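You operate a simulated robot arm through the tools that you are given. There is no shell and no other tool. Be economical: measure what you need, move in short steps, check, and stop when the job is done.

Carry out the task below with a simulated two-armed robot. There is one attempt and no reset: what you move stays moved.

Task
Hold the brown drip tray on the top of bench eight steady with one hand and put the yellow edge guard in it with the other.

The check looks at the end state, three seconds after you hand in, the way a careful person would. Anything else that was tipped, shoved, dropped, spilled or broken makes it a failure.

Robot
Two 7-joint arms with two-finger parallel grippers on one trunk, on a base that drives. Base frame: it is fixed to the floor where the robot stands at the start and does not move with it; the origin is under the middle of the robot, x ahead of it, y to its left, z up. Lengths are in mm, angles in degrees, forces in N, time in s.
The left shoulder is at the start at [50, 177, 1054], the right one opposite. Places, roughly: brown drip tray [-1500, -1000, 750]; yellow edge guard (8x6x5 cm) [500, -100, 800]. Payload 3.43 kg a hand.
The TCP of each hand is the grasp point between the finger pads, 34 mm short of the fingertips. In the tool frame z runs along the fingers and y along their closing line. Largest opening 128 mm; finger width 24, thickness 12; the body of the gripper, 48 by 130 mm, starts 96 mm behind the TCP.
Orientation is that of the tool frame in the base frame, as a unit quaternion [x, y, z, w]. With the fingers straight down and closing along the base's y, the tool's x points along the base's -x, its y along +y and its z along -z.

Tools
- The arms move only by the tool servo_tool. It takes "left_plan", "right_plan" or both (then of equal length, played together; a hand with none holds still); each is a list of rows, each an object of numbers (a shift or turn left out is 0, a gripper value left out holds the last): "ax", "ay", "az": the turn, a rotation vector about the tool's x, y, z in degrees; "x", "y", "z": the shift along the tool's x, y, z in mm; "hand": the gripper command, from -1 (fully open) to 1 (shut), values between in proportion. In form: [{"ax": .., "ay": .., "az": .., "x": .., "y": .., "z": .., "hand": ..}, ...]. A call has 1 to 10 rows; each row is the pose to reach, as a shift and turn from the pose commanded when the call began, along the tool's axes at that moment. Rows are played at 5 a second. More than 50 mm and 8.6 degrees between two rows, or a gripper value outside its range, and nothing of the call is played. A pose out of reach is approached as far as the arm can. The call stops where the force on the tool passes 40 N (or 10 N more than at its start, if that is more) or the arm is blocked; 0.2 s more then pass. The fingers move at their own pace (about 108 mm/s each) and stop on an object; they squeeze with about 43 N. The grip force told is the motor's: it shows also when the fingers shut on nothing. Time passes only in rows, and 0.2 s behind the last, so rows that repeat a pose let the fingers close. The reply holds the time, the measured pose of the TCP, the force on the tool along the base axes, the opening and the grip force, in the units named above and with some noise, with the torque about the TCP (base axes, N m) and any sound that the robot's microphone picked up, and new pictures: "show" is both (left out), scene, wrist or none (wrist: the cameras of the hands that moved).
- Cameras (640 x 400 px; columns grow to the right, rows downward): "scene" is now at [152.5, -25, 1214.2]; the picture's right is [-0.28, -0.96, 0.00], its down [-0.58, 0.17, -0.79] and it looks along [0.76, -0.22, -0.61] (base axes); focal length 257 px, centre (320, 200). "left" rides on the left gripper at [76, 11, -160] in its tool frame; the picture's right is [-0.15, 0.99, 0.00], its down [-0.88, -0.13, -0.46] and it looks along [-0.45, -0.07, 0.89] (tool axes); focal length 234 px, centre (320, 200). "right" rides on the right gripper at [76, -11, -160] in its tool frame; the picture's right is [0.15, 0.99, 0.00], its down [-0.88, 0.13, -0.46] and it looks along [-0.45, 0.07, 0.89] (tool axes); focal length 234 px, centre (320, 200).
- lift_body(by): slides the trunk up (or, below 0, down) by that many mm; the arms and the scene camera ride with it, the base frame stays. It gives what a move gives, with no picture.
- drive_base(legs): drives the robot by 1 to 6 legs, each [ahead, turn to the left] in mm and degrees, along the robot's own axes; the way and the turn of a leg run together, so that a leg with both is an arc; at most 1500 mm and 180 degrees a leg. The arms and the cameras ride along, it lands a little off, and it stops where it bumps. It gives what a move gives, and a new picture of the scene camera.
- turn_head(pan, tilt): turns the head with the scene camera to pan (to the left, within 80 degrees either way) and tilt (down, from -29 to 69), counted from straight ahead of the robot. It gives what a move gives, and a new picture of the scene camera.
- point_at(camera, pixels): for up to 12 pixels [column, row] of the newest picture of that camera ("zoom" is the newest enlarged one), the place [x, y, z] in the base frame of the surface seen there, good to about 3 mm. The clock stands still meanwhile.
- zoom(camera, box): a new picture of the part [left, top, right, bottom] of that camera's present view, enlarged. The clock stands still meanwhile.
- job_done(): hands the job in; it is judged then, once.

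Keep the steps short. Do not move on a guess: measure, check each grasp and each placing, and mend mistakes. In all there are 80 turns and 260 pictures (those below and enlarged ones count). Leave the grippers open and the arms clear of the work at the hand-in unless told otherwise, and finish with a single line.

The tools are called after "Call:" by a JSON object that holds its "name" and its "arguments". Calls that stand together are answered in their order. servo_tool: Moves the arms, as the interface text tells. Its arguments: {"type":"object","properties":{"left_plan":{"type":"array","items":{"type":"object","properties":{"ax":{"type":"number"},"ay":{"type":"number"},"az":{"type":"number"},"x":{"type":"number"},"y":{"type":"number"},"z":{"type":"number"},"hand":{"type":"number"}}}},"right_plan":{"type":"array","items":{"type":"object","properties":{"ax":{"type":"number"},"ay":{"type":"number"},"az":{"type":"number"},"x":{"type":"number"},"y":{"type":"number"},"z":{"type":"number"},"hand":{"type":"number"}}}},"show":{"type":"string","enum":["both","scene","wrist","none"]}},"required":[]} The other tools are called the same way: lift_body (by) slides the trunk up or down; drive_base (legs) drives the base; turn_head (pan, tilt) turns the head that bears the scene camera; point_at (camera, pixels) gives the place of the surface under pixels of a picture; zoom (camera, box) takes an enlarged picture of a part of a camera's view; job_done () hands the job in.

At the start:

```text
t: 0.0
left_tcp_pos: [488.4, 142.4, 1048.0]
left_tool_rot: [0.0, 1.0, 0.0, 0.001]
left_wrist_force: [-0.6, -0.6, 0.1]
left_torque: [0.0, 0.02, -0.01]
left_finger_gap: 127.9
left_grasp_force: 0.1
right_tcp_pos: [461.0, -360.8, 1041.1]
right_tool_rot: [0.0, 1.0, 0.0, 0.0]
right_wrist_force: [-0.5, 0.0, -0.1]
right_torque: [-0.01, 0.02, 0.01]
right_finger_gap: 127.8
right_grasp_force: 0.0
trunk travel left (down, up): [-225.0, 176.0]
robot x, y, heading: [-4.4, -0.3, 0.1]
head pan, tilt: [-16.4, 37.6]
```

scene: 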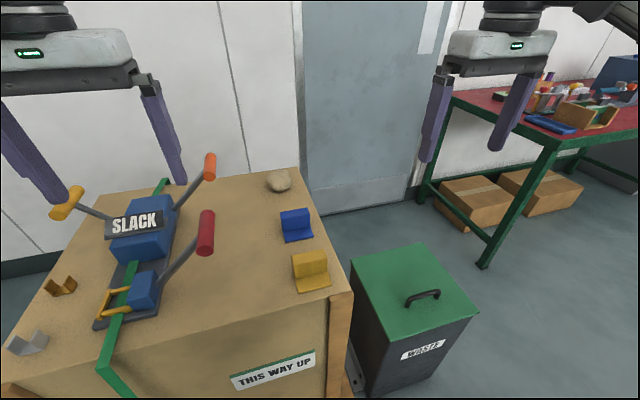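
right: 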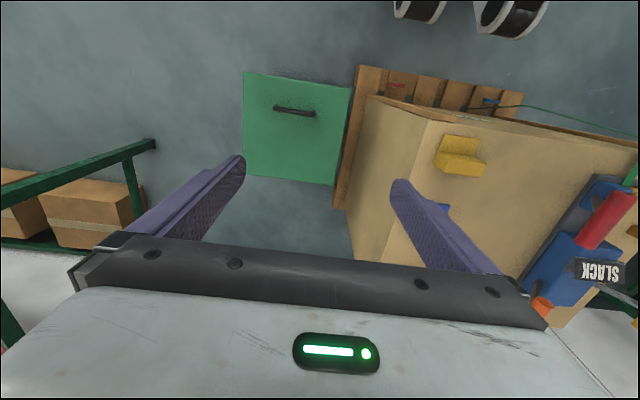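
left: 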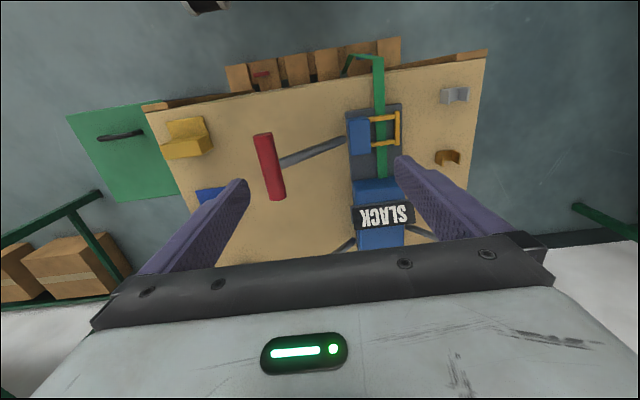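

I see the yellow edge guard at about (311,270) in the scene picture, on the crate. I'll zoom in on it and measure its surface.

Call:
{"name": "zoom", "arguments": {"camera": "scene", "box": [260, 190, 360, 310]}}

Call:
{"name": "point_at", "arguments": {"camera": "scene", "pixels": [[293, 255], [325, 251], [326, 272], [297, 278], [299, 292], [329, 286], [310, 265], [313, 283], [280, 280], [296, 225], [345, 300]]}}

Call:
{"name": "zoom", "arguments": {"camera": "right", "box": [400, 110, 520, 200]}}

```text
3.33 times, centred on (310, 250) of scene
```

zoom: 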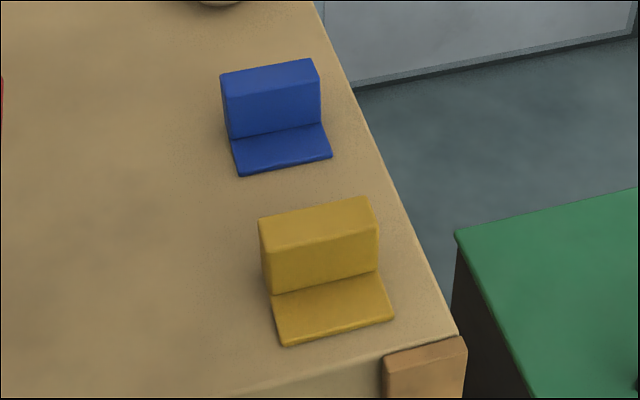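

```text
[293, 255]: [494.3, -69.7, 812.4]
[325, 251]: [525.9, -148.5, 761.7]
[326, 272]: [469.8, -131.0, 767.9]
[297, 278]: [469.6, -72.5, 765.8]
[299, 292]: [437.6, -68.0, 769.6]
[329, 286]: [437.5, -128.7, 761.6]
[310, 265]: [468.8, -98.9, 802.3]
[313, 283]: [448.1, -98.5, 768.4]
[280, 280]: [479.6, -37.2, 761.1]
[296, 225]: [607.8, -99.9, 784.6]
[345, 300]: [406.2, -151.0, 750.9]
```

```text
4.44 times, centred on (460, 155) of right
```

zoom: 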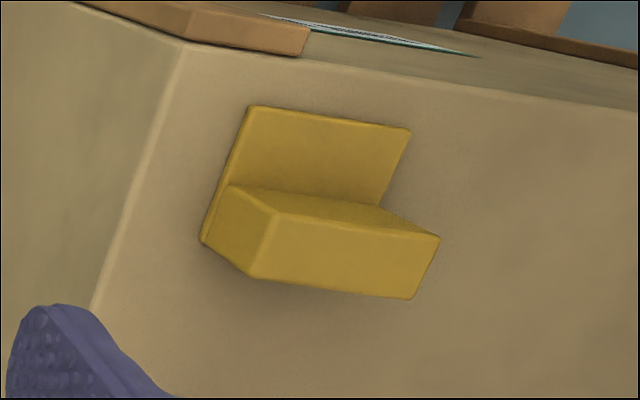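

The guard is an L: upright back at x≈470-495 and a foot towards the robot, y≈-70 to -131. I'll measure its corners more closely from the right-hand camera, plus the red lever handle that stands near by.

Call:
{"name": "point_at", "arguments": {"camera": "zoom", "pixels": [[255, 115], [400, 135], [280, 195], [270, 220], [425, 240], [260, 270], [405, 290], [345, 250], [240, 215], [320, 150], [170, 100], [380, 350]]}}

Call:
{"name": "point_at", "arguments": {"camera": "scene", "pixels": [[206, 215], [205, 250], [210, 160], [300, 256], [320, 253], [355, 265], [420, 248]]}}

```text
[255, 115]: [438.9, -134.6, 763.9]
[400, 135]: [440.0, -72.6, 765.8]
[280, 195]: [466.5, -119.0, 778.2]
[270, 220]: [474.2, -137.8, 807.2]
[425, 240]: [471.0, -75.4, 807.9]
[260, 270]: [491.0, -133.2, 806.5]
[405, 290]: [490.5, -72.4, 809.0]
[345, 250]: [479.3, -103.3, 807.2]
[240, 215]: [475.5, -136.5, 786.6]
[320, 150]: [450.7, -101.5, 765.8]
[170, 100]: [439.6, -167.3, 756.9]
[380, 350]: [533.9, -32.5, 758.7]
```

```text
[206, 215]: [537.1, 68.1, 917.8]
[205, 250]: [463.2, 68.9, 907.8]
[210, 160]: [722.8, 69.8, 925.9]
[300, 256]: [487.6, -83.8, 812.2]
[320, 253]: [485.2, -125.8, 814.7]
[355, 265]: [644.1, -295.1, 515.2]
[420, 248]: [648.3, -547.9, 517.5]
```

The guard spans y≈-135 to -71 (centre -103), its upright x≈469-494 (centre 482), and its top is at z≈810. The red handle is at y≈69, so it's clear of the hand. I'll bring the right hand over the upright, open, at about z 900.

Call:
{"name": "servo_tool", "arguments": {"right_plan": [{"x": -4, "y": 43, "hand": -1}, {"x": -8, "y": 86}, {"x": -12, "y": 129}, {"x": -16, "y": 172}, {"x": -20, "y": 215}, {"x": -21, "y": 258}, {"x": -21, "y": 258, "z": 48}, {"x": -21, "y": 258, "z": 96}, {"x": -21, "y": 258, "z": 141}]}}

```text
t: 2.0
left_tcp_pos: [486.9, 142.7, 1048.4]
left_tool_rot: [-0.001, 1.0, 0.001, 0.001]
left_wrist_force: [0.6, -0.2, -0.9]
left_torque: [-0.02, 0.0, 0.03]
left_finger_gap: 128.3
left_grasp_force: 0.0
right_tcp_pos: [482.5, -102.8, 902.5]
right_tool_rot: [0.0, 1.0, 0.001, 0.0]
right_wrist_force: [-0.6, 1.2, -0.1]
right_torque: [-0.01, -0.01, -0.01]
right_finger_gap: 127.9
right_grasp_force: 0.2
trunk travel left (down, up): [-225.0, 176.0]
robot x, y, heading: [-0.3, -1.2, 0.1]
head pan, tilt: [-16.4, 37.6]
```

scene: 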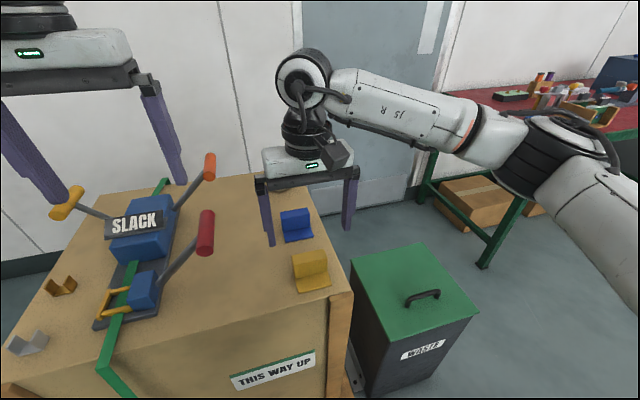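
right: 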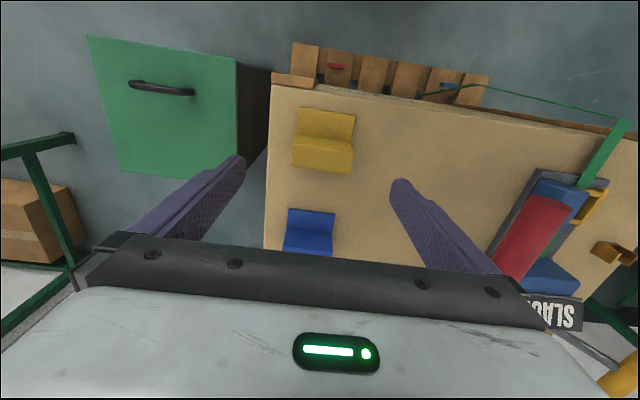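

The hand is centred over the upright. I'll lower it to TCP z≈802 with the fingers open.

Call:
{"name": "servo_tool", "arguments": {"right_plan": [{"z": 30}, {"z": 60}, {"z": 80}, {"z": 92}, {"z": 100}]}}

```text
t: 3.2
left_tcp_pos: [488.4, 142.6, 1048.9]
left_tool_rot: [0.0, 1.0, 0.0, 0.0]
left_wrist_force: [0.1, 0.3, 0.2]
left_torque: [-0.01, -0.02, 0.0]
left_finger_gap: 128.0
left_grasp_force: 0.1
right_tcp_pos: [482.7, -103.6, 800.0]
right_tool_rot: [0.0, 1.0, 0.0, 0.0]
right_wrist_force: [-0.7, -0.1, -0.5]
right_torque: [0.01, 0.0, -0.02]
right_finger_gap: 128.0
right_grasp_force: 0.0
trunk travel left (down, up): [-225.0, 176.0]
robot x, y, heading: [2.8, -0.2, -0.2]
head pan, tilt: [-16.4, 37.6]
```

scene: 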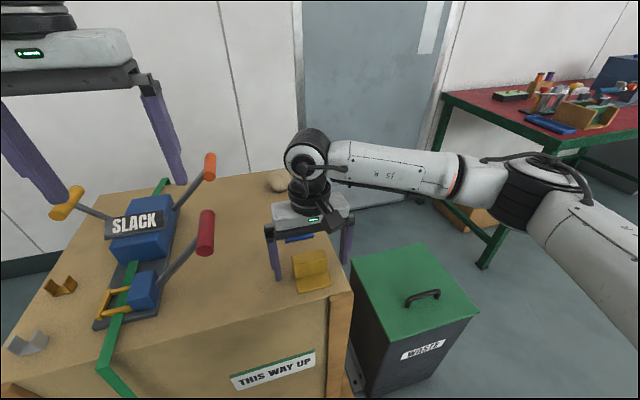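
right: 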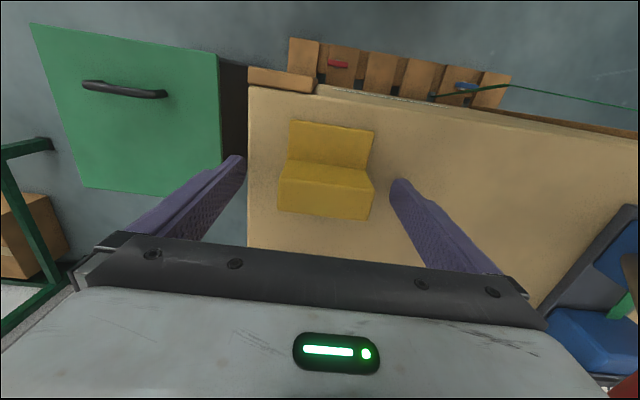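

The guard sits between the fingers, so I'll close on it.

Call:
{"name": "servo_tool", "arguments": {"right_plan": [{"hand": 0.0}, {"hand": 0.4}, {"hand": 1}, {"hand": 1}, {"hand": 1}], "show": "wrist"}}

```text
t: 4.4
left_tcp_pos: [487.2, 142.8, 1047.3]
left_tool_rot: [0.0, 1.0, 0.0, 0.0]
left_wrist_force: [0.4, 0.3, 0.1]
left_torque: [0.0, -0.01, 0.0]
left_finger_gap: 127.9
left_grasp_force: 0.1
right_tcp_pos: [483.3, -103.8, 800.6]
right_tool_rot: [0.0, 1.0, -0.001, 0.001]
right_wrist_force: [-0.5, 1.0, 0.1]
right_torque: [0.03, -0.01, -0.01]
right_finger_gap: 68.8
right_grasp_force: 43.0
trunk travel left (down, up): [-225.0, 176.0]
robot x, y, heading: [-1.8, -2.3, 0.1]
head pan, tilt: [-16.4, 37.6]
```

right: 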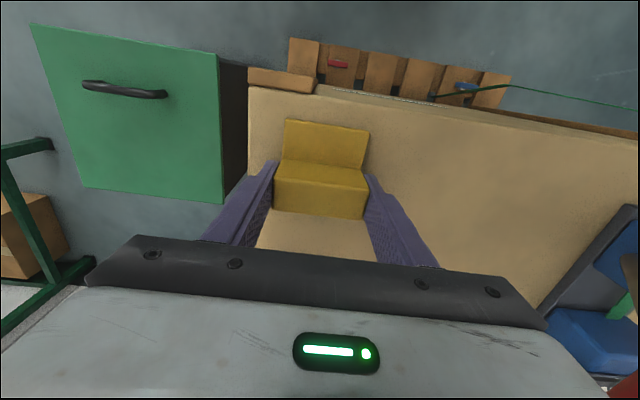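

The fingers stopped at a 68.8 mm gap with 43 N, so the guard is gripped. I'll lift it straight up 200 mm.

Call:
{"name": "servo_tool", "arguments": {"right_plan": [{"z": -20, "hand": 1}, {"z": -60}, {"z": -100}, {"z": -150}, {"z": -200}, {"z": -240}]}}

Call:
{"name": "turn_head", "arguments": {"pan": -80, "tilt": 15}}

Call:
{"name": "turn_head", "arguments": {"pan": 80, "tilt": 15}}

```text
t: 5.8
left_tcp_pos: [488.2, 143.3, 1048.9]
left_tool_rot: [-0.001, 1.0, 0.0, 0.0]
left_wrist_force: [0.2, -0.3, 0.1]
left_torque: [-0.03, 0.01, 0.02]
left_finger_gap: 128.1
left_grasp_force: 0.1
right_tcp_pos: [480.8, -103.7, 1041.0]
right_tool_rot: [0.0, 1.0, 0.0, 0.0]
right_wrist_force: [0.4, 0.0, 1.5]
right_torque: [-0.04, -0.02, -0.01]
right_finger_gap: 0.0
right_grasp_force: 33.1
trunk travel left (down, up): [-225.0, 176.0]
robot x, y, heading: [1.5, -2.3, 0.4]
head pan, tilt: [-16.4, 37.6]
```

scene: 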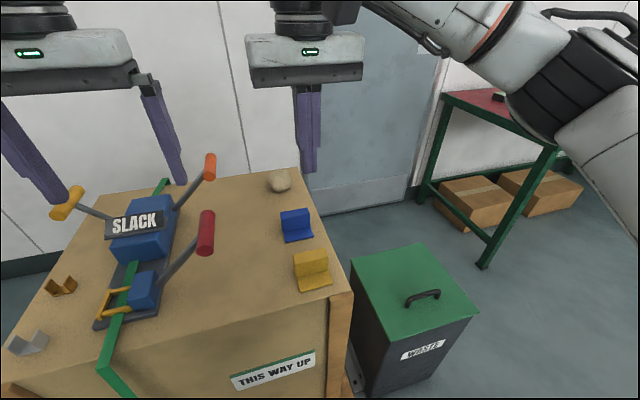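
right: 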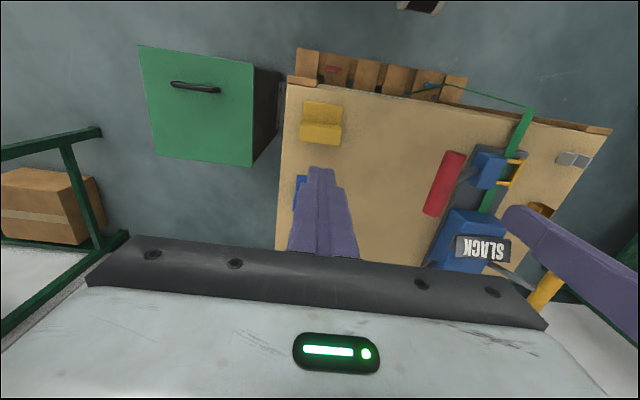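

```text
t: 7.1
left_tcp_pos: [487.8, 143.2, 1048.6]
left_tool_rot: [0.0, 1.0, 0.001, -0.001]
left_wrist_force: [-0.4, 0.3, -0.9]
left_torque: [-0.01, 0.02, 0.0]
left_finger_gap: 128.0
left_grasp_force: 0.0
right_tcp_pos: [482.2, -102.9, 1039.1]
right_tool_rot: [0.0, 1.0, 0.0, 0.0]
right_wrist_force: [0.3, -0.8, 0.0]
right_torque: [0.0, 0.0, 0.0]
right_finger_gap: 0.1
right_grasp_force: 33.0
trunk travel left (down, up): [-225.0, 176.0]
robot x, y, heading: [-0.9, 1.6, 0.0]
head pan, tilt: [-80.0, 15.0]
```

scene: 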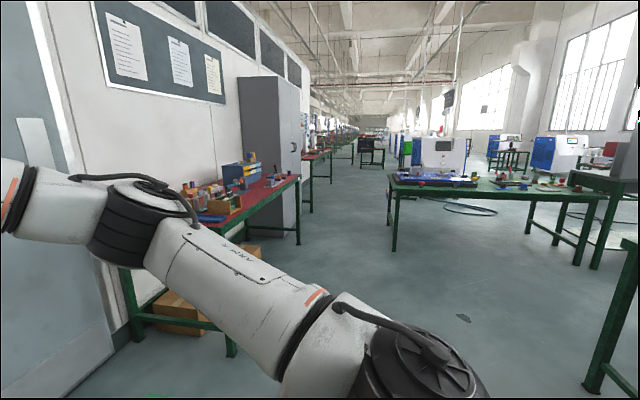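

```text
t: 9.6
left_tcp_pos: [488.9, 142.6, 1048.8]
left_tool_rot: [0.0, 1.0, 0.0, 0.001]
left_wrist_force: [-0.4, -0.3, 0.2]
left_torque: [0.0, 0.01, 0.0]
left_finger_gap: 128.2
left_grasp_force: 0.0
right_tcp_pos: [481.4, -103.2, 1040.1]
right_tool_rot: [0.0, 1.0, -0.001, 0.0]
right_wrist_force: [-0.3, 1.5, -0.4]
right_torque: [0.0, 0.01, -0.01]
right_finger_gap: 0.1
right_grasp_force: 32.5
trunk travel left (down, up): [-225.0, 176.0]
robot x, y, heading: [0.6, -2.8, 0.2]
head pan, tilt: [80.0, 15.0]
```

scene: 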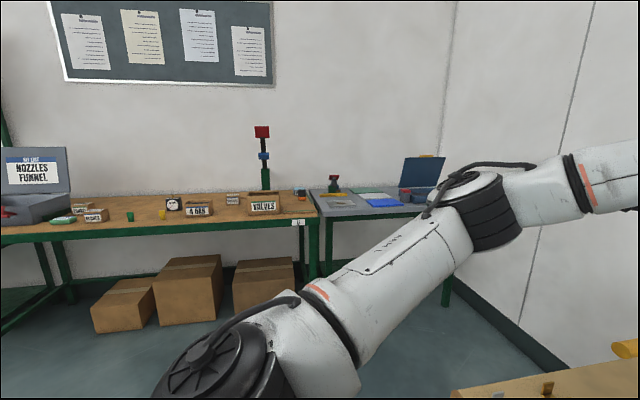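

The lift failed: the right gap reads 0 and the scene shows the guard still on the crate, so it slipped out. I'll look back at the guard and re-measure it before I try again.

Call:
{"name": "turn_head", "arguments": {"pan": -12, "tilt": 45}}

Call:
{"name": "zoom", "arguments": {"camera": "right", "box": [270, 80, 380, 170]}}

Call:
{"name": "point_at", "arguments": {"camera": "zoom", "pixels": [[205, 130], [400, 135], [190, 240], [200, 320], [380, 330], [290, 280], [290, 170], [395, 250], [150, 200], [450, 230]]}}

```text
t: 11.3
left_tcp_pos: [487.9, 142.9, 1048.5]
left_tool_rot: [0.0, 1.0, 0.0, 0.0]
left_wrist_force: [-0.8, 0.7, 0.5]
left_torque: [0.01, 0.04, 0.04]
left_finger_gap: 127.9
left_grasp_force: 0.1
right_tcp_pos: [481.0, -103.3, 1040.2]
right_tool_rot: [0.0, 1.0, 0.0, 0.0]
right_wrist_force: [1.1, 0.7, 0.0]
right_torque: [0.03, -0.02, -0.02]
right_finger_gap: 0.0
right_grasp_force: 33.3
trunk travel left (down, up): [-225.0, 176.0]
robot x, y, heading: [2.4, 3.0, -0.1]
head pan, tilt: [-12.0, 45.0]
```

scene: 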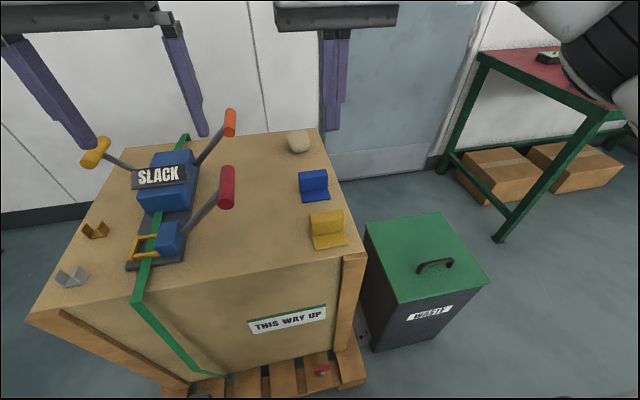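

```text
4.44 times, centred on (325, 125) of right
```

zoom: 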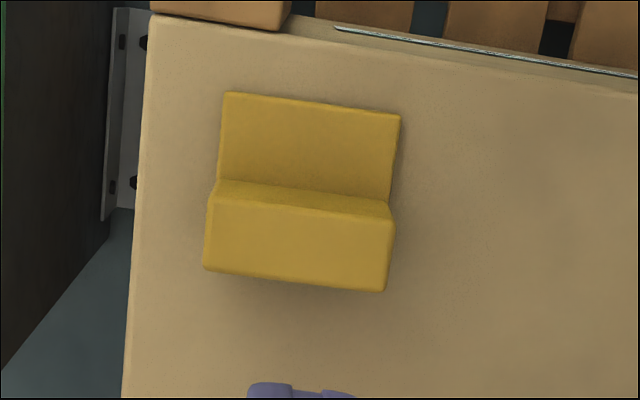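

```text
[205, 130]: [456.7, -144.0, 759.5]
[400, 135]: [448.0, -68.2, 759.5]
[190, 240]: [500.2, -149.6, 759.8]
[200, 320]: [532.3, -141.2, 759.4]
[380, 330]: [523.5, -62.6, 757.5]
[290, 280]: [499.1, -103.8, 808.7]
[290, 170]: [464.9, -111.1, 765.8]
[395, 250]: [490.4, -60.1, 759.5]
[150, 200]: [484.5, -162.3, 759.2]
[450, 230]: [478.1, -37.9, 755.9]
```

The guard hasn't moved and its upright runs x≈472-500. I'll re-grip lower (TCP ≈797) and centred at x=486, then lift slowly while watching the forces. First I open above it and come down part way.

Call:
{"name": "servo_tool", "arguments": {"right_plan": [{"x": -4, "hand": -1}, {"x": -4, "z": 40}, {"x": -4, "z": 80}, {"x": -4, "z": 120}, {"x": -4, "z": 160}, {"x": -4, "z": 200}, {"x": -4, "z": 225}, {"x": -4, "z": 236}, {"x": -4, "z": 243}], "show": "wrist"}}

Call:
{"name": "servo_tool", "arguments": {"right_plan": [{"hand": 0}, {"hand": 0.4}, {"hand": 1}, {"hand": 1}, {"hand": 1}, {"hand": 1}], "show": "wrist"}}

Call:
{"name": "servo_tool", "arguments": {"right_plan": [{"z": -2}, {"z": -4}, {"z": -6}], "show": "wrist"}}

```text
t: 13.3
left_tcp_pos: [487.8, 142.3, 1048.9]
left_tool_rot: [0.0, 1.0, 0.0, 0.0]
left_wrist_force: [-0.5, -0.3, -0.7]
left_torque: [-0.06, 0.01, 0.03]
left_finger_gap: 128.0
left_grasp_force: 0.1
right_tcp_pos: [485.8, -104.1, 795.2]
right_tool_rot: [0.001, 1.0, 0.0, 0.0]
right_wrist_force: [0.8, -0.1, -0.2]
right_torque: [0.01, 0.0, 0.01]
right_finger_gap: 128.2
right_grasp_force: 0.0
trunk travel left (down, up): [-225.0, 176.0]
robot x, y, heading: [-6.0, 0.4, -0.0]
head pan, tilt: [-12.0, 45.0]
```

right: 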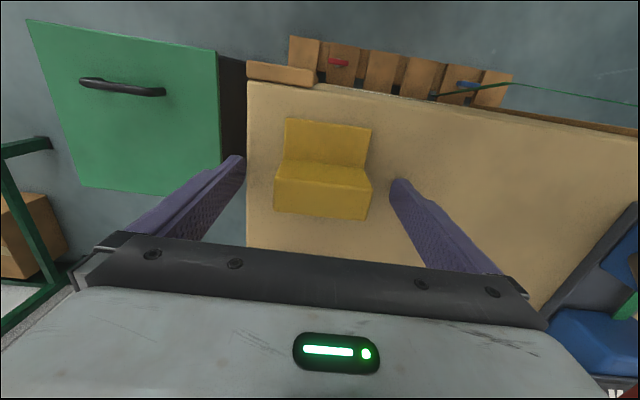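

```text
t: 14.7
left_tcp_pos: [488.4, 143.6, 1048.0]
left_tool_rot: [0.0, 1.0, 0.0, 0.0]
left_wrist_force: [0.4, -0.3, 0.2]
left_torque: [-0.02, 0.02, -0.01]
left_finger_gap: 127.8
left_grasp_force: 0.0
right_tcp_pos: [487.1, -103.6, 795.7]
right_tool_rot: [0.0, 1.0, 0.0, 0.001]
right_wrist_force: [0.2, 0.1, -0.2]
right_torque: [0.03, -0.01, -0.01]
right_finger_gap: 69.4
right_grasp_force: 42.8
trunk travel left (down, up): [-225.0, 176.0]
robot x, y, heading: [-0.7, 1.9, 0.1]
head pan, tilt: [-12.0, 45.0]
```

right: 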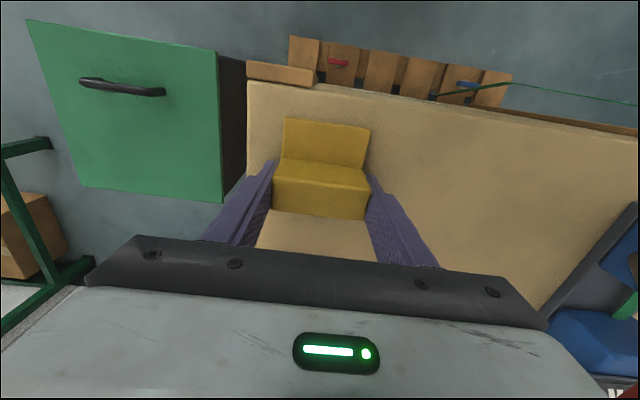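

```text
t: 15.5
left_tcp_pos: [487.5, 142.6, 1048.2]
left_tool_rot: [0.0, 1.0, 0.0, 0.0]
left_wrist_force: [-0.5, 0.3, 0.4]
left_torque: [0.02, 0.02, 0.0]
left_finger_gap: 128.3
left_grasp_force: 0.1
right_tcp_pos: [486.6, -102.9, 801.1]
right_tool_rot: [0.001, 1.0, 0.0, 0.0]
right_wrist_force: [-0.1, -0.2, 0.0]
right_torque: [0.0, -0.03, -0.03]
right_finger_gap: 69.3
right_grasp_force: 43.0
trunk travel left (down, up): [-225.0, 176.0]
robot x, y, heading: [0.5, -1.5, 0.0]
head pan, tilt: [-12.0, 45.0]
```

right: 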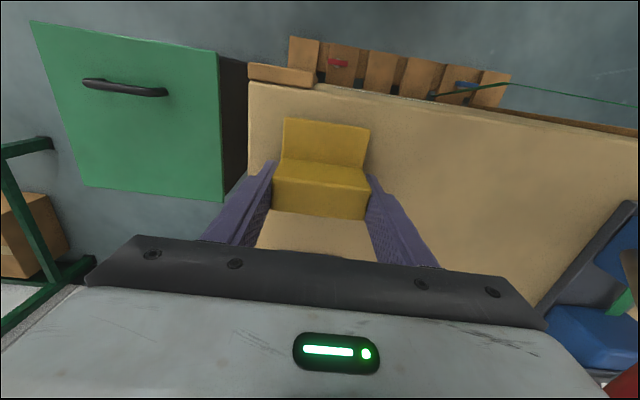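

The guard keeps its place in the hand (row ~118-220) while the crate shifts slightly, and the gap stays at 69.3. I'll go on lifting gently in small steps.

Call:
{"name": "servo_tool", "arguments": {"right_plan": [{"z": -3}, {"z": -6}, {"z": -10}, {"z": -15}, {"z": -20}, {"z": -25}, {"z": -30}], "show": "both"}}

```text
t: 17.1
left_tcp_pos: [487.9, 141.9, 1049.0]
left_tool_rot: [0.0, 1.0, 0.0, 0.0]
left_wrist_force: [-0.1, 0.4, 0.6]
left_torque: [-0.02, -0.02, 0.0]
left_finger_gap: 128.0
left_grasp_force: 0.0
right_tcp_pos: [485.0, -103.5, 832.5]
right_tool_rot: [0.0, 1.0, -0.001, 0.0]
right_wrist_force: [-0.5, -0.8, -0.5]
right_torque: [-0.01, -0.01, -0.01]
right_finger_gap: 69.5
right_grasp_force: 42.5
trunk travel left (down, up): [-225.0, 176.0]
robot x, y, heading: [0.1, 2.5, 0.0]
head pan, tilt: [-12.0, 45.0]
```

scene: 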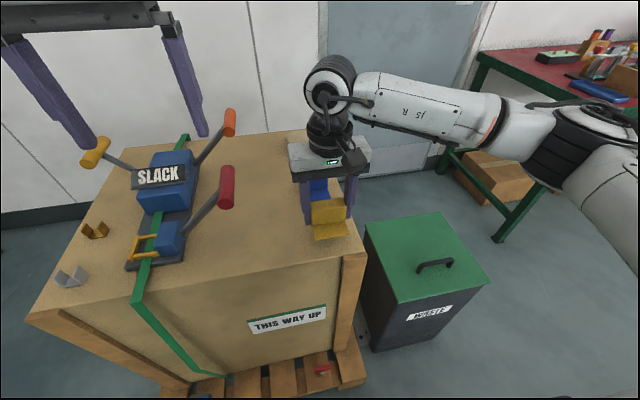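
right: 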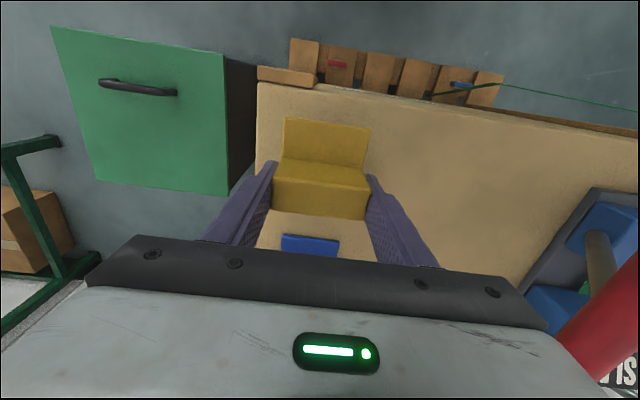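

It's lifting with the hand now. I'll raise it another 110 mm gently.

Call:
{"name": "servo_tool", "arguments": {"right_plan": [{"z": -6}, {"z": -14}, {"z": -24}, {"z": -36}, {"z": -48}, {"z": -60}, {"z": -72}, {"z": -84}, {"z": -94}, {"z": -100}], "show": "wrist"}}

```text
t: 19.3
left_tcp_pos: [487.1, 143.2, 1047.5]
left_tool_rot: [0.0, 1.0, 0.0, 0.0]
left_wrist_force: [0.2, 0.2, -0.1]
left_torque: [0.01, 0.01, 0.01]
left_finger_gap: 128.2
left_grasp_force: 0.1
right_tcp_pos: [485.0, -101.7, 932.4]
right_tool_rot: [0.0, 1.0, 0.0, 0.0]
right_wrist_force: [-0.9, -0.2, -0.6]
right_torque: [0.01, 0.01, 0.01]
right_finger_gap: 69.4
right_grasp_force: 43.1
trunk travel left (down, up): [-225.0, 176.0]
robot x, y, heading: [-0.8, 0.2, -0.4]
head pan, tilt: [-12.0, 45.0]
```

right: 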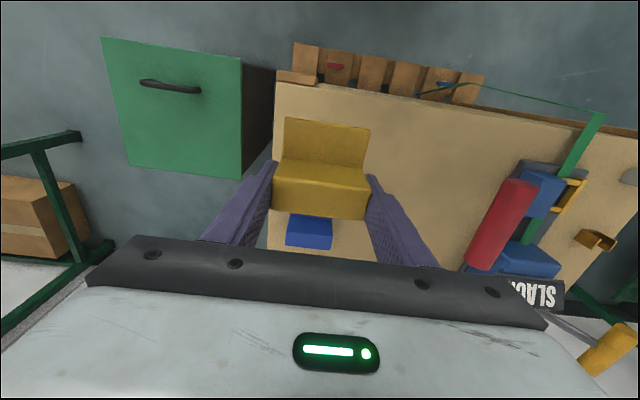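

The guard is held well clear of the crate. I'll draw both arms in gently for driving: right to about [335,-220,990], left to about [340,200,1048].

Call:
{"name": "servo_tool", "arguments": {"right_plan": [{"z": -8}, {"z": -20}, {"x": 10, "y": -6, "z": -35}, {"x": 28, "y": -20, "z": -50}, {"x": 48, "y": -38, "z": -60}, {"x": 70, "y": -58, "z": -60}, {"x": 92, "y": -78, "z": -60}, {"x": 116, "y": -98, "z": -60}, {"x": 138, "y": -112, "z": -60}, {"x": 150, "y": -120, "z": -60}], "left_plan": [{"x": 0}, {"x": 5}, {"x": 15, "y": 10}, {"x": 35, "y": 20}, {"x": 60, "y": 30}, {"x": 85, "y": 40}, {"x": 110, "y": 50}, {"x": 130, "y": 60}, {"x": 145, "y": 60}, {"x": 150, "y": 60}], "show": "wrist"}}

Call:
{"name": "turn_head", "arguments": {"pan": -80, "tilt": 20}}

```text
t: 21.5
left_tcp_pos: [337.9, 202.1, 1048.5]
left_tool_rot: [-0.001, 1.0, 0.0, 0.0]
left_wrist_force: [-0.4, -0.9, 0.2]
left_torque: [0.03, 0.02, -0.01]
left_finger_gap: 128.0
left_grasp_force: 0.0
right_tcp_pos: [336.6, -223.4, 993.0]
right_tool_rot: [0.0, 1.0, 0.0, 0.0]
right_wrist_force: [-0.4, -0.6, -0.7]
right_torque: [0.02, 0.01, -0.01]
right_finger_gap: 69.1
right_grasp_force: 43.2
trunk travel left (down, up): [-225.0, 176.0]
robot x, y, heading: [-1.3, 3.0, -0.2]
head pan, tilt: [-12.0, 45.0]
```

right: 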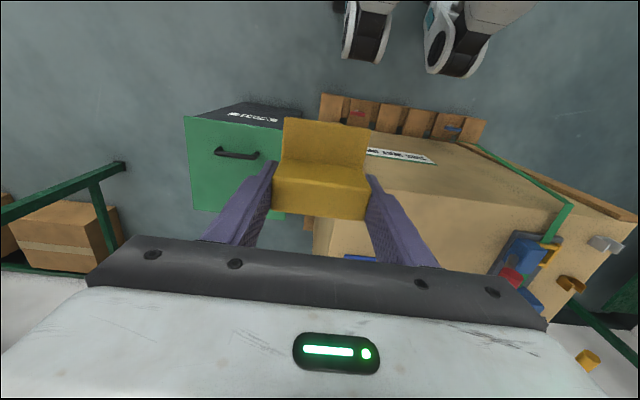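
left: 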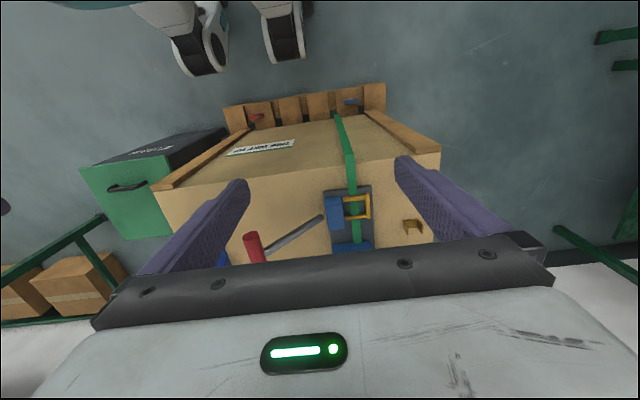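

```text
t: 22.9
left_tcp_pos: [338.8, 202.8, 1048.4]
left_tool_rot: [0.0, 1.0, 0.0, 0.0]
left_wrist_force: [0.2, 0.0, 0.3]
left_torque: [-0.01, 0.0, 0.02]
left_finger_gap: 127.8
left_grasp_force: 0.1
right_tcp_pos: [336.1, -223.2, 992.2]
right_tool_rot: [0.0, 1.0, 0.0, 0.0]
right_wrist_force: [0.6, 0.5, -0.2]
right_torque: [-0.04, 0.01, 0.0]
right_finger_gap: 69.4
right_grasp_force: 42.7
trunk travel left (down, up): [-225.0, 176.0]
robot x, y, heading: [2.1, -2.1, 0.2]
head pan, tilt: [-80.0, 20.0]
```

scene: 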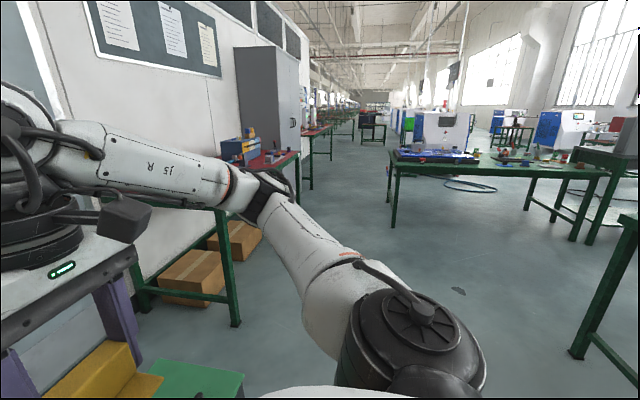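

The guard is steady in the grip (69 mm). The area to the right looks open. I'll back off 120 mm and turn right 60° to see what's behind.

Call:
{"name": "drive_base", "arguments": {"legs": [[-120, 0], [0, -60]]}}

```text
t: 26.8
left_tcp_pos: [219.4, -197.5, 1049.6]
left_tool_rot: [0.506, 0.862, 0.0, 0.0]
left_wrist_force: [-0.8, -0.5, -0.3]
left_torque: [0.0, 0.02, 0.0]
left_finger_gap: 128.1
left_grasp_force: 0.1
right_tcp_pos: [-154.2, -403.0, 991.1]
right_tool_rot: [0.506, 0.863, 0.0, -0.001]
right_wrist_force: [-0.3, 0.5, 0.1]
right_torque: [0.02, 0.02, 0.02]
right_finger_gap: 69.2
right_grasp_force: 43.2
trunk travel left (down, up): [-225.0, 176.0]
robot x, y, heading: [-121.2, 1.0, -60.9]
head pan, tilt: [-80.0, 20.0]
```

scene: 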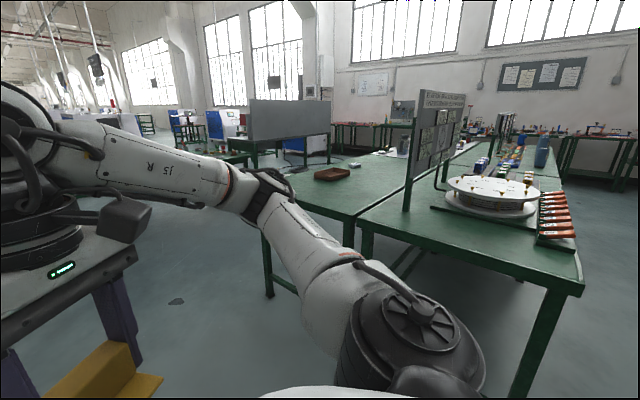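

The brown tray is at (331,174) on the green bench. I'll measure the tray, the bench edges and the floor between.

Call:
{"name": "zoom", "arguments": {"camera": "scene", "box": [250, 130, 410, 230]}}

Call:
{"name": "point_at", "arguments": {"camera": "scene", "pixels": [[331, 174], [313, 177], [350, 169], [333, 182], [350, 218], [300, 203], [360, 222], [580, 292], [255, 150], [325, 156], [376, 152], [270, 295]]}}

```text
4.00 times, centred on (330, 180) of scene
```

zoom: 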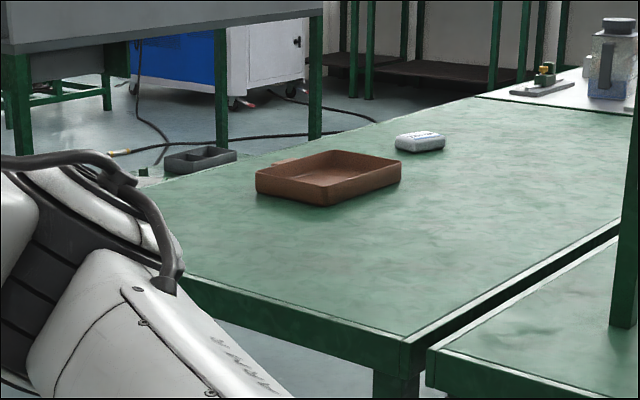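

```text
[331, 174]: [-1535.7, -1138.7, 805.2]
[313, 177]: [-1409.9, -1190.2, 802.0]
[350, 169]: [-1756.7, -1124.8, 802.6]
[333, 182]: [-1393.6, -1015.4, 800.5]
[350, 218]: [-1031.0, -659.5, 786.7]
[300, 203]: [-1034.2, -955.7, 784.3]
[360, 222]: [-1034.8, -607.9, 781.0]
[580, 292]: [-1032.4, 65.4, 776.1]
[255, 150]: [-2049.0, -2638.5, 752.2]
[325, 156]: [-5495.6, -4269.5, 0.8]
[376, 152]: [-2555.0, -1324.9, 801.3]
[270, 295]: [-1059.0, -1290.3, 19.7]
```

Call:
{"name": "point_at", "arguments": {"camera": "zoom", "pixels": [[256, 192], [323, 205], [400, 180], [335, 152], [325, 178], [200, 160], [150, 200], [418, 140], [590, 105], [470, 98], [270, 155], [222, 140]]}}

Call:
{"name": "turn_head", "arguments": {"pan": -50, "tilt": 20}}

```text
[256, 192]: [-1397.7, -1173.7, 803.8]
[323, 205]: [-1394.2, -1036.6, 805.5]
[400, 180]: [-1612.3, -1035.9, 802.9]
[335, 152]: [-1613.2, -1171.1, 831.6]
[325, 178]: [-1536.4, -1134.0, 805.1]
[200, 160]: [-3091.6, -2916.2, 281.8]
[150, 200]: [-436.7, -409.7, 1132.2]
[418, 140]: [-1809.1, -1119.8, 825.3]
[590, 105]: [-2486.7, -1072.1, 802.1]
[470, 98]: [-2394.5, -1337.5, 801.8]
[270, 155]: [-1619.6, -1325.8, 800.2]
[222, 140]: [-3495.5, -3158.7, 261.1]
```

```text
t: 27.7
left_tcp_pos: [219.7, -197.0, 1047.7]
left_tool_rot: [0.507, 0.862, 0.0, -0.001]
left_wrist_force: [-0.2, -1.0, -0.2]
left_torque: [-0.02, 0.0, 0.02]
left_finger_gap: 127.8
left_grasp_force: 0.1
right_tcp_pos: [-152.8, -402.5, 991.2]
right_tool_rot: [0.507, 0.862, 0.0, 0.0]
right_wrist_force: [0.1, 0.0, -0.2]
right_torque: [0.05, -0.05, 0.02]
right_finger_gap: 69.2
right_grasp_force: 42.8
trunk travel left (down, up): [-225.0, 176.0]
robot x, y, heading: [-121.2, 1.2, -61.0]
head pan, tilt: [-50.0, 20.0]
```

scene: 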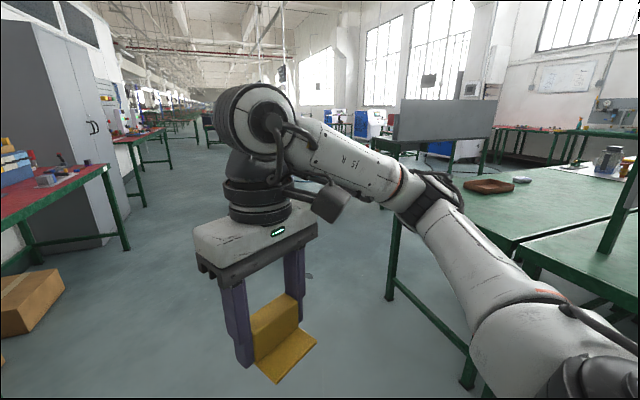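

The tray spans x≈-1613 to -1395 and y≈-1173 to -1037, and the bench top is at z≈801 with edges y≈-1330 and x≈-1034. I plan to go round the corner and face the tray from the y<-1330 side. I'll check the dark spot on the floor at (308,275) and other places along the way.

Call:
{"name": "point_at", "arguments": {"camera": "scene", "pixels": [[309, 276], [125, 245], [110, 170], [470, 380], [392, 295], [375, 150], [482, 170], [210, 145], [395, 215], [200, 290], [30, 330]]}}

Call:
{"name": "turn_head", "arguments": {"pan": -25, "tilt": 35}}

```text
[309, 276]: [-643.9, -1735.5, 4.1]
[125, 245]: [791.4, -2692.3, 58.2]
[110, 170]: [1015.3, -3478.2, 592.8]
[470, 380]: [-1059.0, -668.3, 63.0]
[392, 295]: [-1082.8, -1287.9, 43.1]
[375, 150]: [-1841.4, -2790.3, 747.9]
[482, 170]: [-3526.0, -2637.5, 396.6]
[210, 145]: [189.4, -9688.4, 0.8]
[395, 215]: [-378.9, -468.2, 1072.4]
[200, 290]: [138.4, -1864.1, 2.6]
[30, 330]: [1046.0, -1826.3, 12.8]
```

```text
t: 28.6
left_tcp_pos: [219.2, -195.9, 1048.3]
left_tool_rot: [0.507, 0.862, 0.0, 0.001]
left_wrist_force: [0.2, -0.2, 0.5]
left_torque: [-0.01, 0.0, 0.04]
left_finger_gap: 128.0
left_grasp_force: 0.0
right_tcp_pos: [-153.2, -402.8, 991.7]
right_tool_rot: [0.506, 0.862, 0.0, 0.0]
right_wrist_force: [-0.1, -0.2, -0.5]
right_torque: [-0.01, 0.01, 0.03]
right_finger_gap: 69.2
right_grasp_force: 43.4
trunk travel left (down, up): [-225.0, 176.0]
robot x, y, heading: [-119.3, -0.7, -61.1]
head pan, tilt: [-25.0, 35.0]
```

scene: 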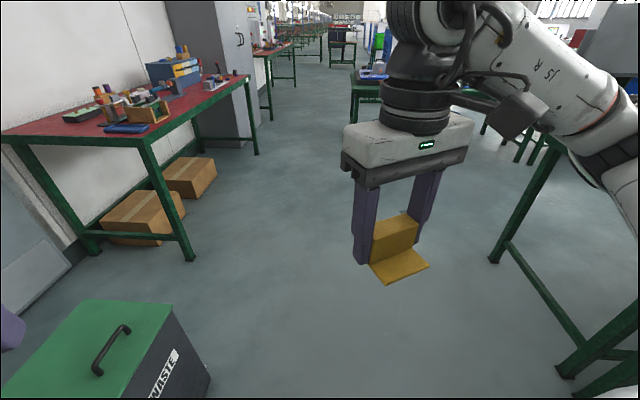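

There's something on the floor at about (-644,-1735). I'll look back and enlarge it to decide whether I have to avoid it.

Call:
{"name": "turn_head", "arguments": {"pan": -58, "tilt": 20}}

Call:
{"name": "zoom", "arguments": {"camera": "scene", "box": [210, 240, 330, 315]}}

Call:
{"name": "zoom", "arguments": {"camera": "scene", "box": [240, 80, 440, 205]}}

```text
t: 29.6
left_tcp_pos: [219.6, -196.6, 1048.0]
left_tool_rot: [0.507, 0.862, -0.001, 0.0]
left_wrist_force: [-0.1, 0.2, 0.4]
left_torque: [0.0, 0.0, 0.0]
left_finger_gap: 128.0
left_grasp_force: 0.0
right_tcp_pos: [-153.8, -403.2, 991.5]
right_tool_rot: [0.506, 0.863, 0.0, 0.0]
right_wrist_force: [-0.7, -0.6, -0.4]
right_torque: [0.03, -0.05, 0.01]
right_finger_gap: 69.3
right_grasp_force: 42.9
trunk travel left (down, up): [-225.0, 176.0]
robot x, y, heading: [-121.8, 3.8, -61.0]
head pan, tilt: [-58.0, 20.0]
```

scene: 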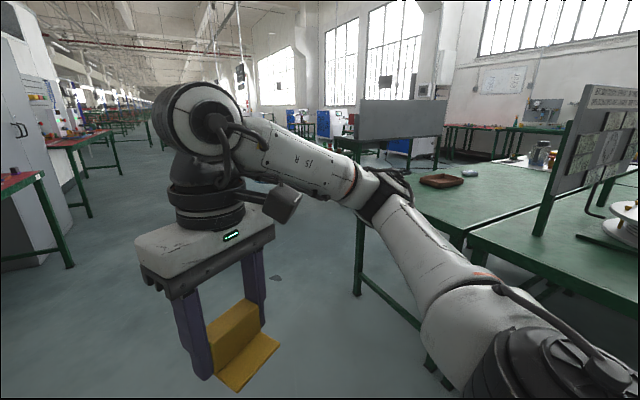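

```text
5.33 times, centred on (270, 278) of scene
```

zoom: 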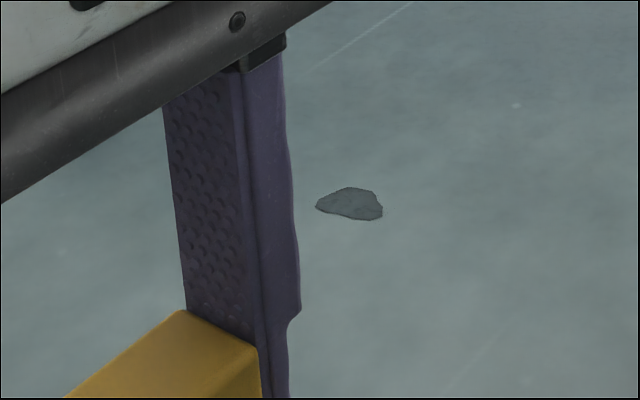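

```text
3.20 times, centred on (340, 142) of scene
```

zoom: 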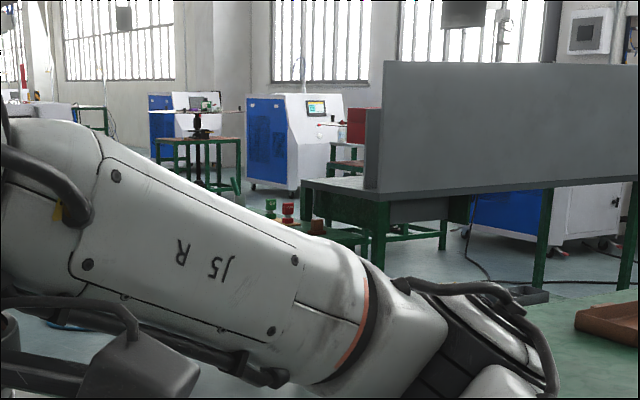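

The spot is a flat chip in the floor paint, harmless. I'll turn right 40° and drive 1000 mm down the aisle, then look ahead.

Call:
{"name": "drive_base", "arguments": {"legs": [[0, -40], [1000, 0]]}}

Call:
{"name": "turn_head", "arguments": {"pan": -15, "tilt": 20}}

```text
t: 36.6
left_tcp_pos: [-193.1, -1341.6, 1048.7]
left_tool_rot: [0.777, 0.629, 0.0, 0.0]
left_wrist_force: [0.4, -0.3, 0.6]
left_torque: [0.02, -0.01, 0.01]
left_finger_gap: 127.9
left_grasp_force: 0.0
right_tcp_pos: [-609.3, -1252.6, 992.3]
right_tool_rot: [0.777, 0.629, 0.0, 0.0]
right_wrist_force: [0.3, -0.4, -1.2]
right_torque: [0.01, -0.05, -0.03]
right_finger_gap: 69.5
right_grasp_force: 43.5
trunk travel left (down, up): [-225.0, 176.0]
robot x, y, heading: [-321.0, -968.1, -102.0]
head pan, tilt: [-58.0, 20.0]
```

scene: 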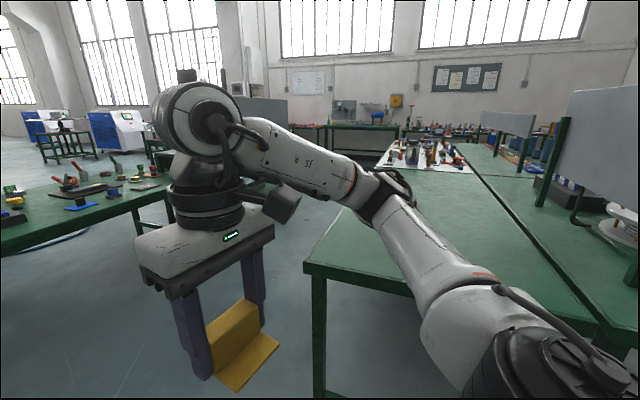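

```text
t: 37.7
left_tcp_pos: [-194.1, -1342.7, 1048.3]
left_tool_rot: [0.778, 0.629, 0.0, 0.001]
left_wrist_force: [-0.3, 0.2, 0.2]
left_torque: [-0.02, -0.02, -0.02]
left_finger_gap: 128.2
left_grasp_force: 0.1
right_tcp_pos: [-609.7, -1252.7, 991.6]
right_tool_rot: [0.777, 0.629, -0.001, 0.0]
right_wrist_force: [-0.1, -0.1, -0.6]
right_torque: [-0.02, 0.01, -0.01]
right_finger_gap: 69.3
right_grasp_force: 44.0
trunk travel left (down, up): [-225.0, 176.0]
robot x, y, heading: [-321.5, -967.2, -102.1]
head pan, tilt: [-15.0, 20.0]
```

scene: 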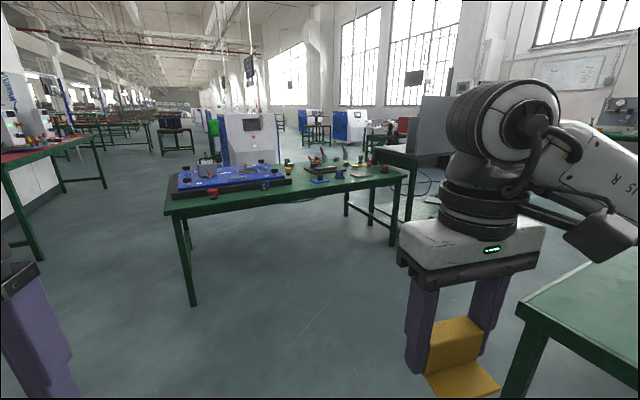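

Call:
{"name": "point_at", "arguments": {"camera": "scene", "pixels": [[167, 212], [406, 176], [193, 302], [393, 243], [285, 195], [410, 160], [524, 310], [435, 150]]}}

```text
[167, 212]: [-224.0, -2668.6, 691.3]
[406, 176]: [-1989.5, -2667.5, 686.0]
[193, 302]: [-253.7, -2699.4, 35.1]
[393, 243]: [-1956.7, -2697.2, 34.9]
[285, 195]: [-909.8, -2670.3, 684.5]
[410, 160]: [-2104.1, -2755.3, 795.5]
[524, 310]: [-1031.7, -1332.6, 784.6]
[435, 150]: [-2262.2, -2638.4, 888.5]
```

The aisle is free between y=-1333 and y=-2668. I'll drive 950 ahead, turn right 81°, go 985 mm along the bench, and then look.

Call:
{"name": "drive_base", "arguments": {"legs": [[950, 0], [0, -81], [985, 0]]}}

Call:
{"name": "turn_head", "arguments": {"pan": -70, "tilt": 30}}

```text
t: 50.8
left_tcp_pos: [-1826.6, -2067.1, 1048.2]
left_tool_rot: [1.0, -0.01, 0.0, 0.0]
left_wrist_force: [0.7, -0.8, -0.9]
left_torque: [-0.01, 0.04, 0.0]
left_finger_gap: 128.1
left_grasp_force: 0.1
right_tcp_pos: [-1815.4, -1643.2, 992.5]
right_tool_rot: [1.0, -0.009, 0.0, 0.0]
right_wrist_force: [0.0, -0.4, -1.1]
right_torque: [0.01, -0.02, -0.01]
right_finger_gap: 69.3
right_grasp_force: 43.1
trunk travel left (down, up): [-225.0, 176.0]
robot x, y, heading: [-1487.8, -1873.8, 178.9]
head pan, tilt: [-15.0, 20.0]
```

scene: 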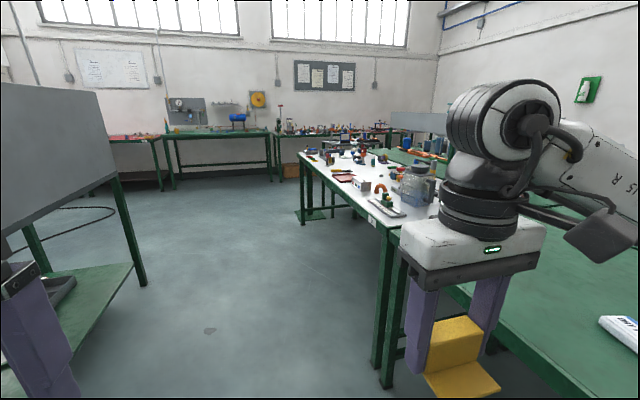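

```text
t: 52.0
left_tcp_pos: [-1825.1, -2067.0, 1048.8]
left_tool_rot: [1.0, -0.009, 0.0, -0.001]
left_wrist_force: [0.7, -0.1, -0.2]
left_torque: [0.01, 0.03, -0.02]
left_finger_gap: 128.1
left_grasp_force: 0.1
right_tcp_pos: [-1816.0, -1642.9, 991.8]
right_tool_rot: [1.0, -0.01, 0.0, 0.0]
right_wrist_force: [0.8, -0.6, -0.6]
right_torque: [0.01, -0.01, -0.03]
right_finger_gap: 69.4
right_grasp_force: 42.8
trunk travel left (down, up): [-225.0, 176.0]
robot x, y, heading: [-1485.8, -1875.0, 178.8]
head pan, tilt: [-70.0, 30.0]
```

scene: 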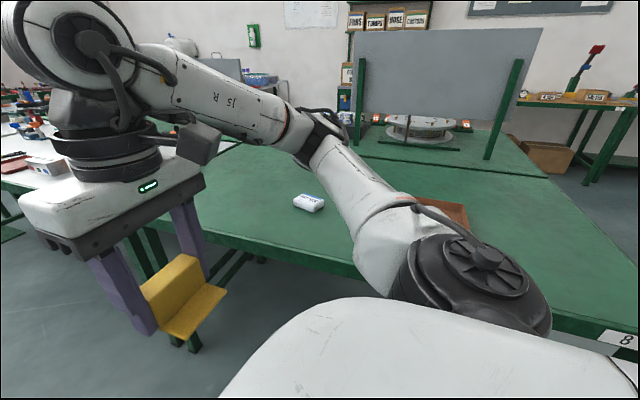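

The sign "8" shows on the bench edge, so this is bench eight. I'll turn right 89° to face it and go 150 mm closer, then look down at the tray.

Call:
{"name": "drive_base", "arguments": {"legs": [[0, -89], [150, 0]]}}

Call:
{"name": "turn_head", "arguments": {"pan": 0, "tilt": 45}}

```text
t: 57.2
left_tcp_pos: [-1685.1, -1384.4, 1047.9]
left_tool_rot: [-0.707, 0.707, 0.0, 0.001]
left_wrist_force: [1.0, 0.0, -0.4]
left_torque: [-0.04, -0.01, 0.02]
left_finger_gap: 127.9
left_grasp_force: 0.2
right_tcp_pos: [-1260.9, -1386.0, 990.5]
right_tool_rot: [0.707, -0.707, 0.0, 0.0]
right_wrist_force: [-0.8, 0.3, -1.2]
right_torque: [0.0, -0.01, 0.01]
right_finger_gap: 69.2
right_grasp_force: 43.1
trunk travel left (down, up): [-225.0, 176.0]
robot x, y, heading: [-1479.9, -1721.9, 90.1]
head pan, tilt: [-70.0, 30.0]
```

scene: 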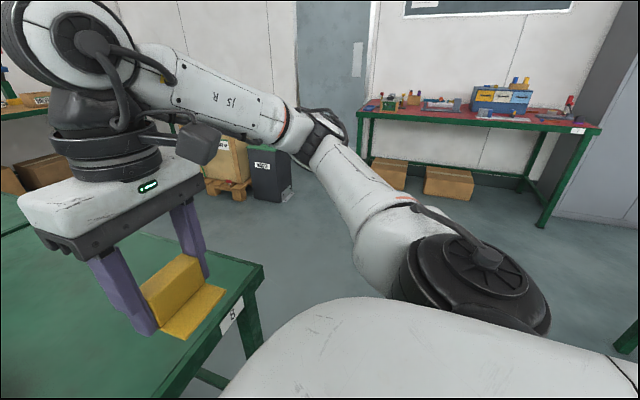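

```text
t: 58.6
left_tcp_pos: [-1685.9, -1384.9, 1048.1]
left_tool_rot: [-0.707, 0.707, 0.001, 0.0]
left_wrist_force: [-0.1, -0.1, 0.2]
left_torque: [-0.02, -0.01, 0.01]
left_finger_gap: 127.7
left_grasp_force: 0.1
right_tcp_pos: [-1262.3, -1386.9, 992.2]
right_tool_rot: [0.708, -0.706, 0.0, 0.0]
right_wrist_force: [0.3, -0.5, -1.0]
right_torque: [-0.01, -0.02, 0.01]
right_finger_gap: 69.4
right_grasp_force: 42.8
trunk travel left (down, up): [-225.0, 176.0]
robot x, y, heading: [-1481.6, -1721.9, 90.2]
head pan, tilt: [0.0, 45.0]
```

scene: 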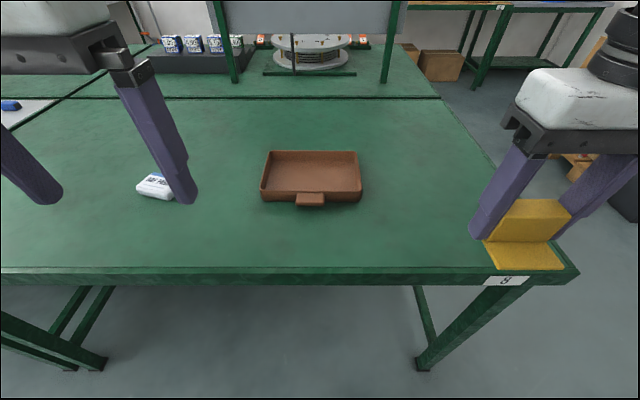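

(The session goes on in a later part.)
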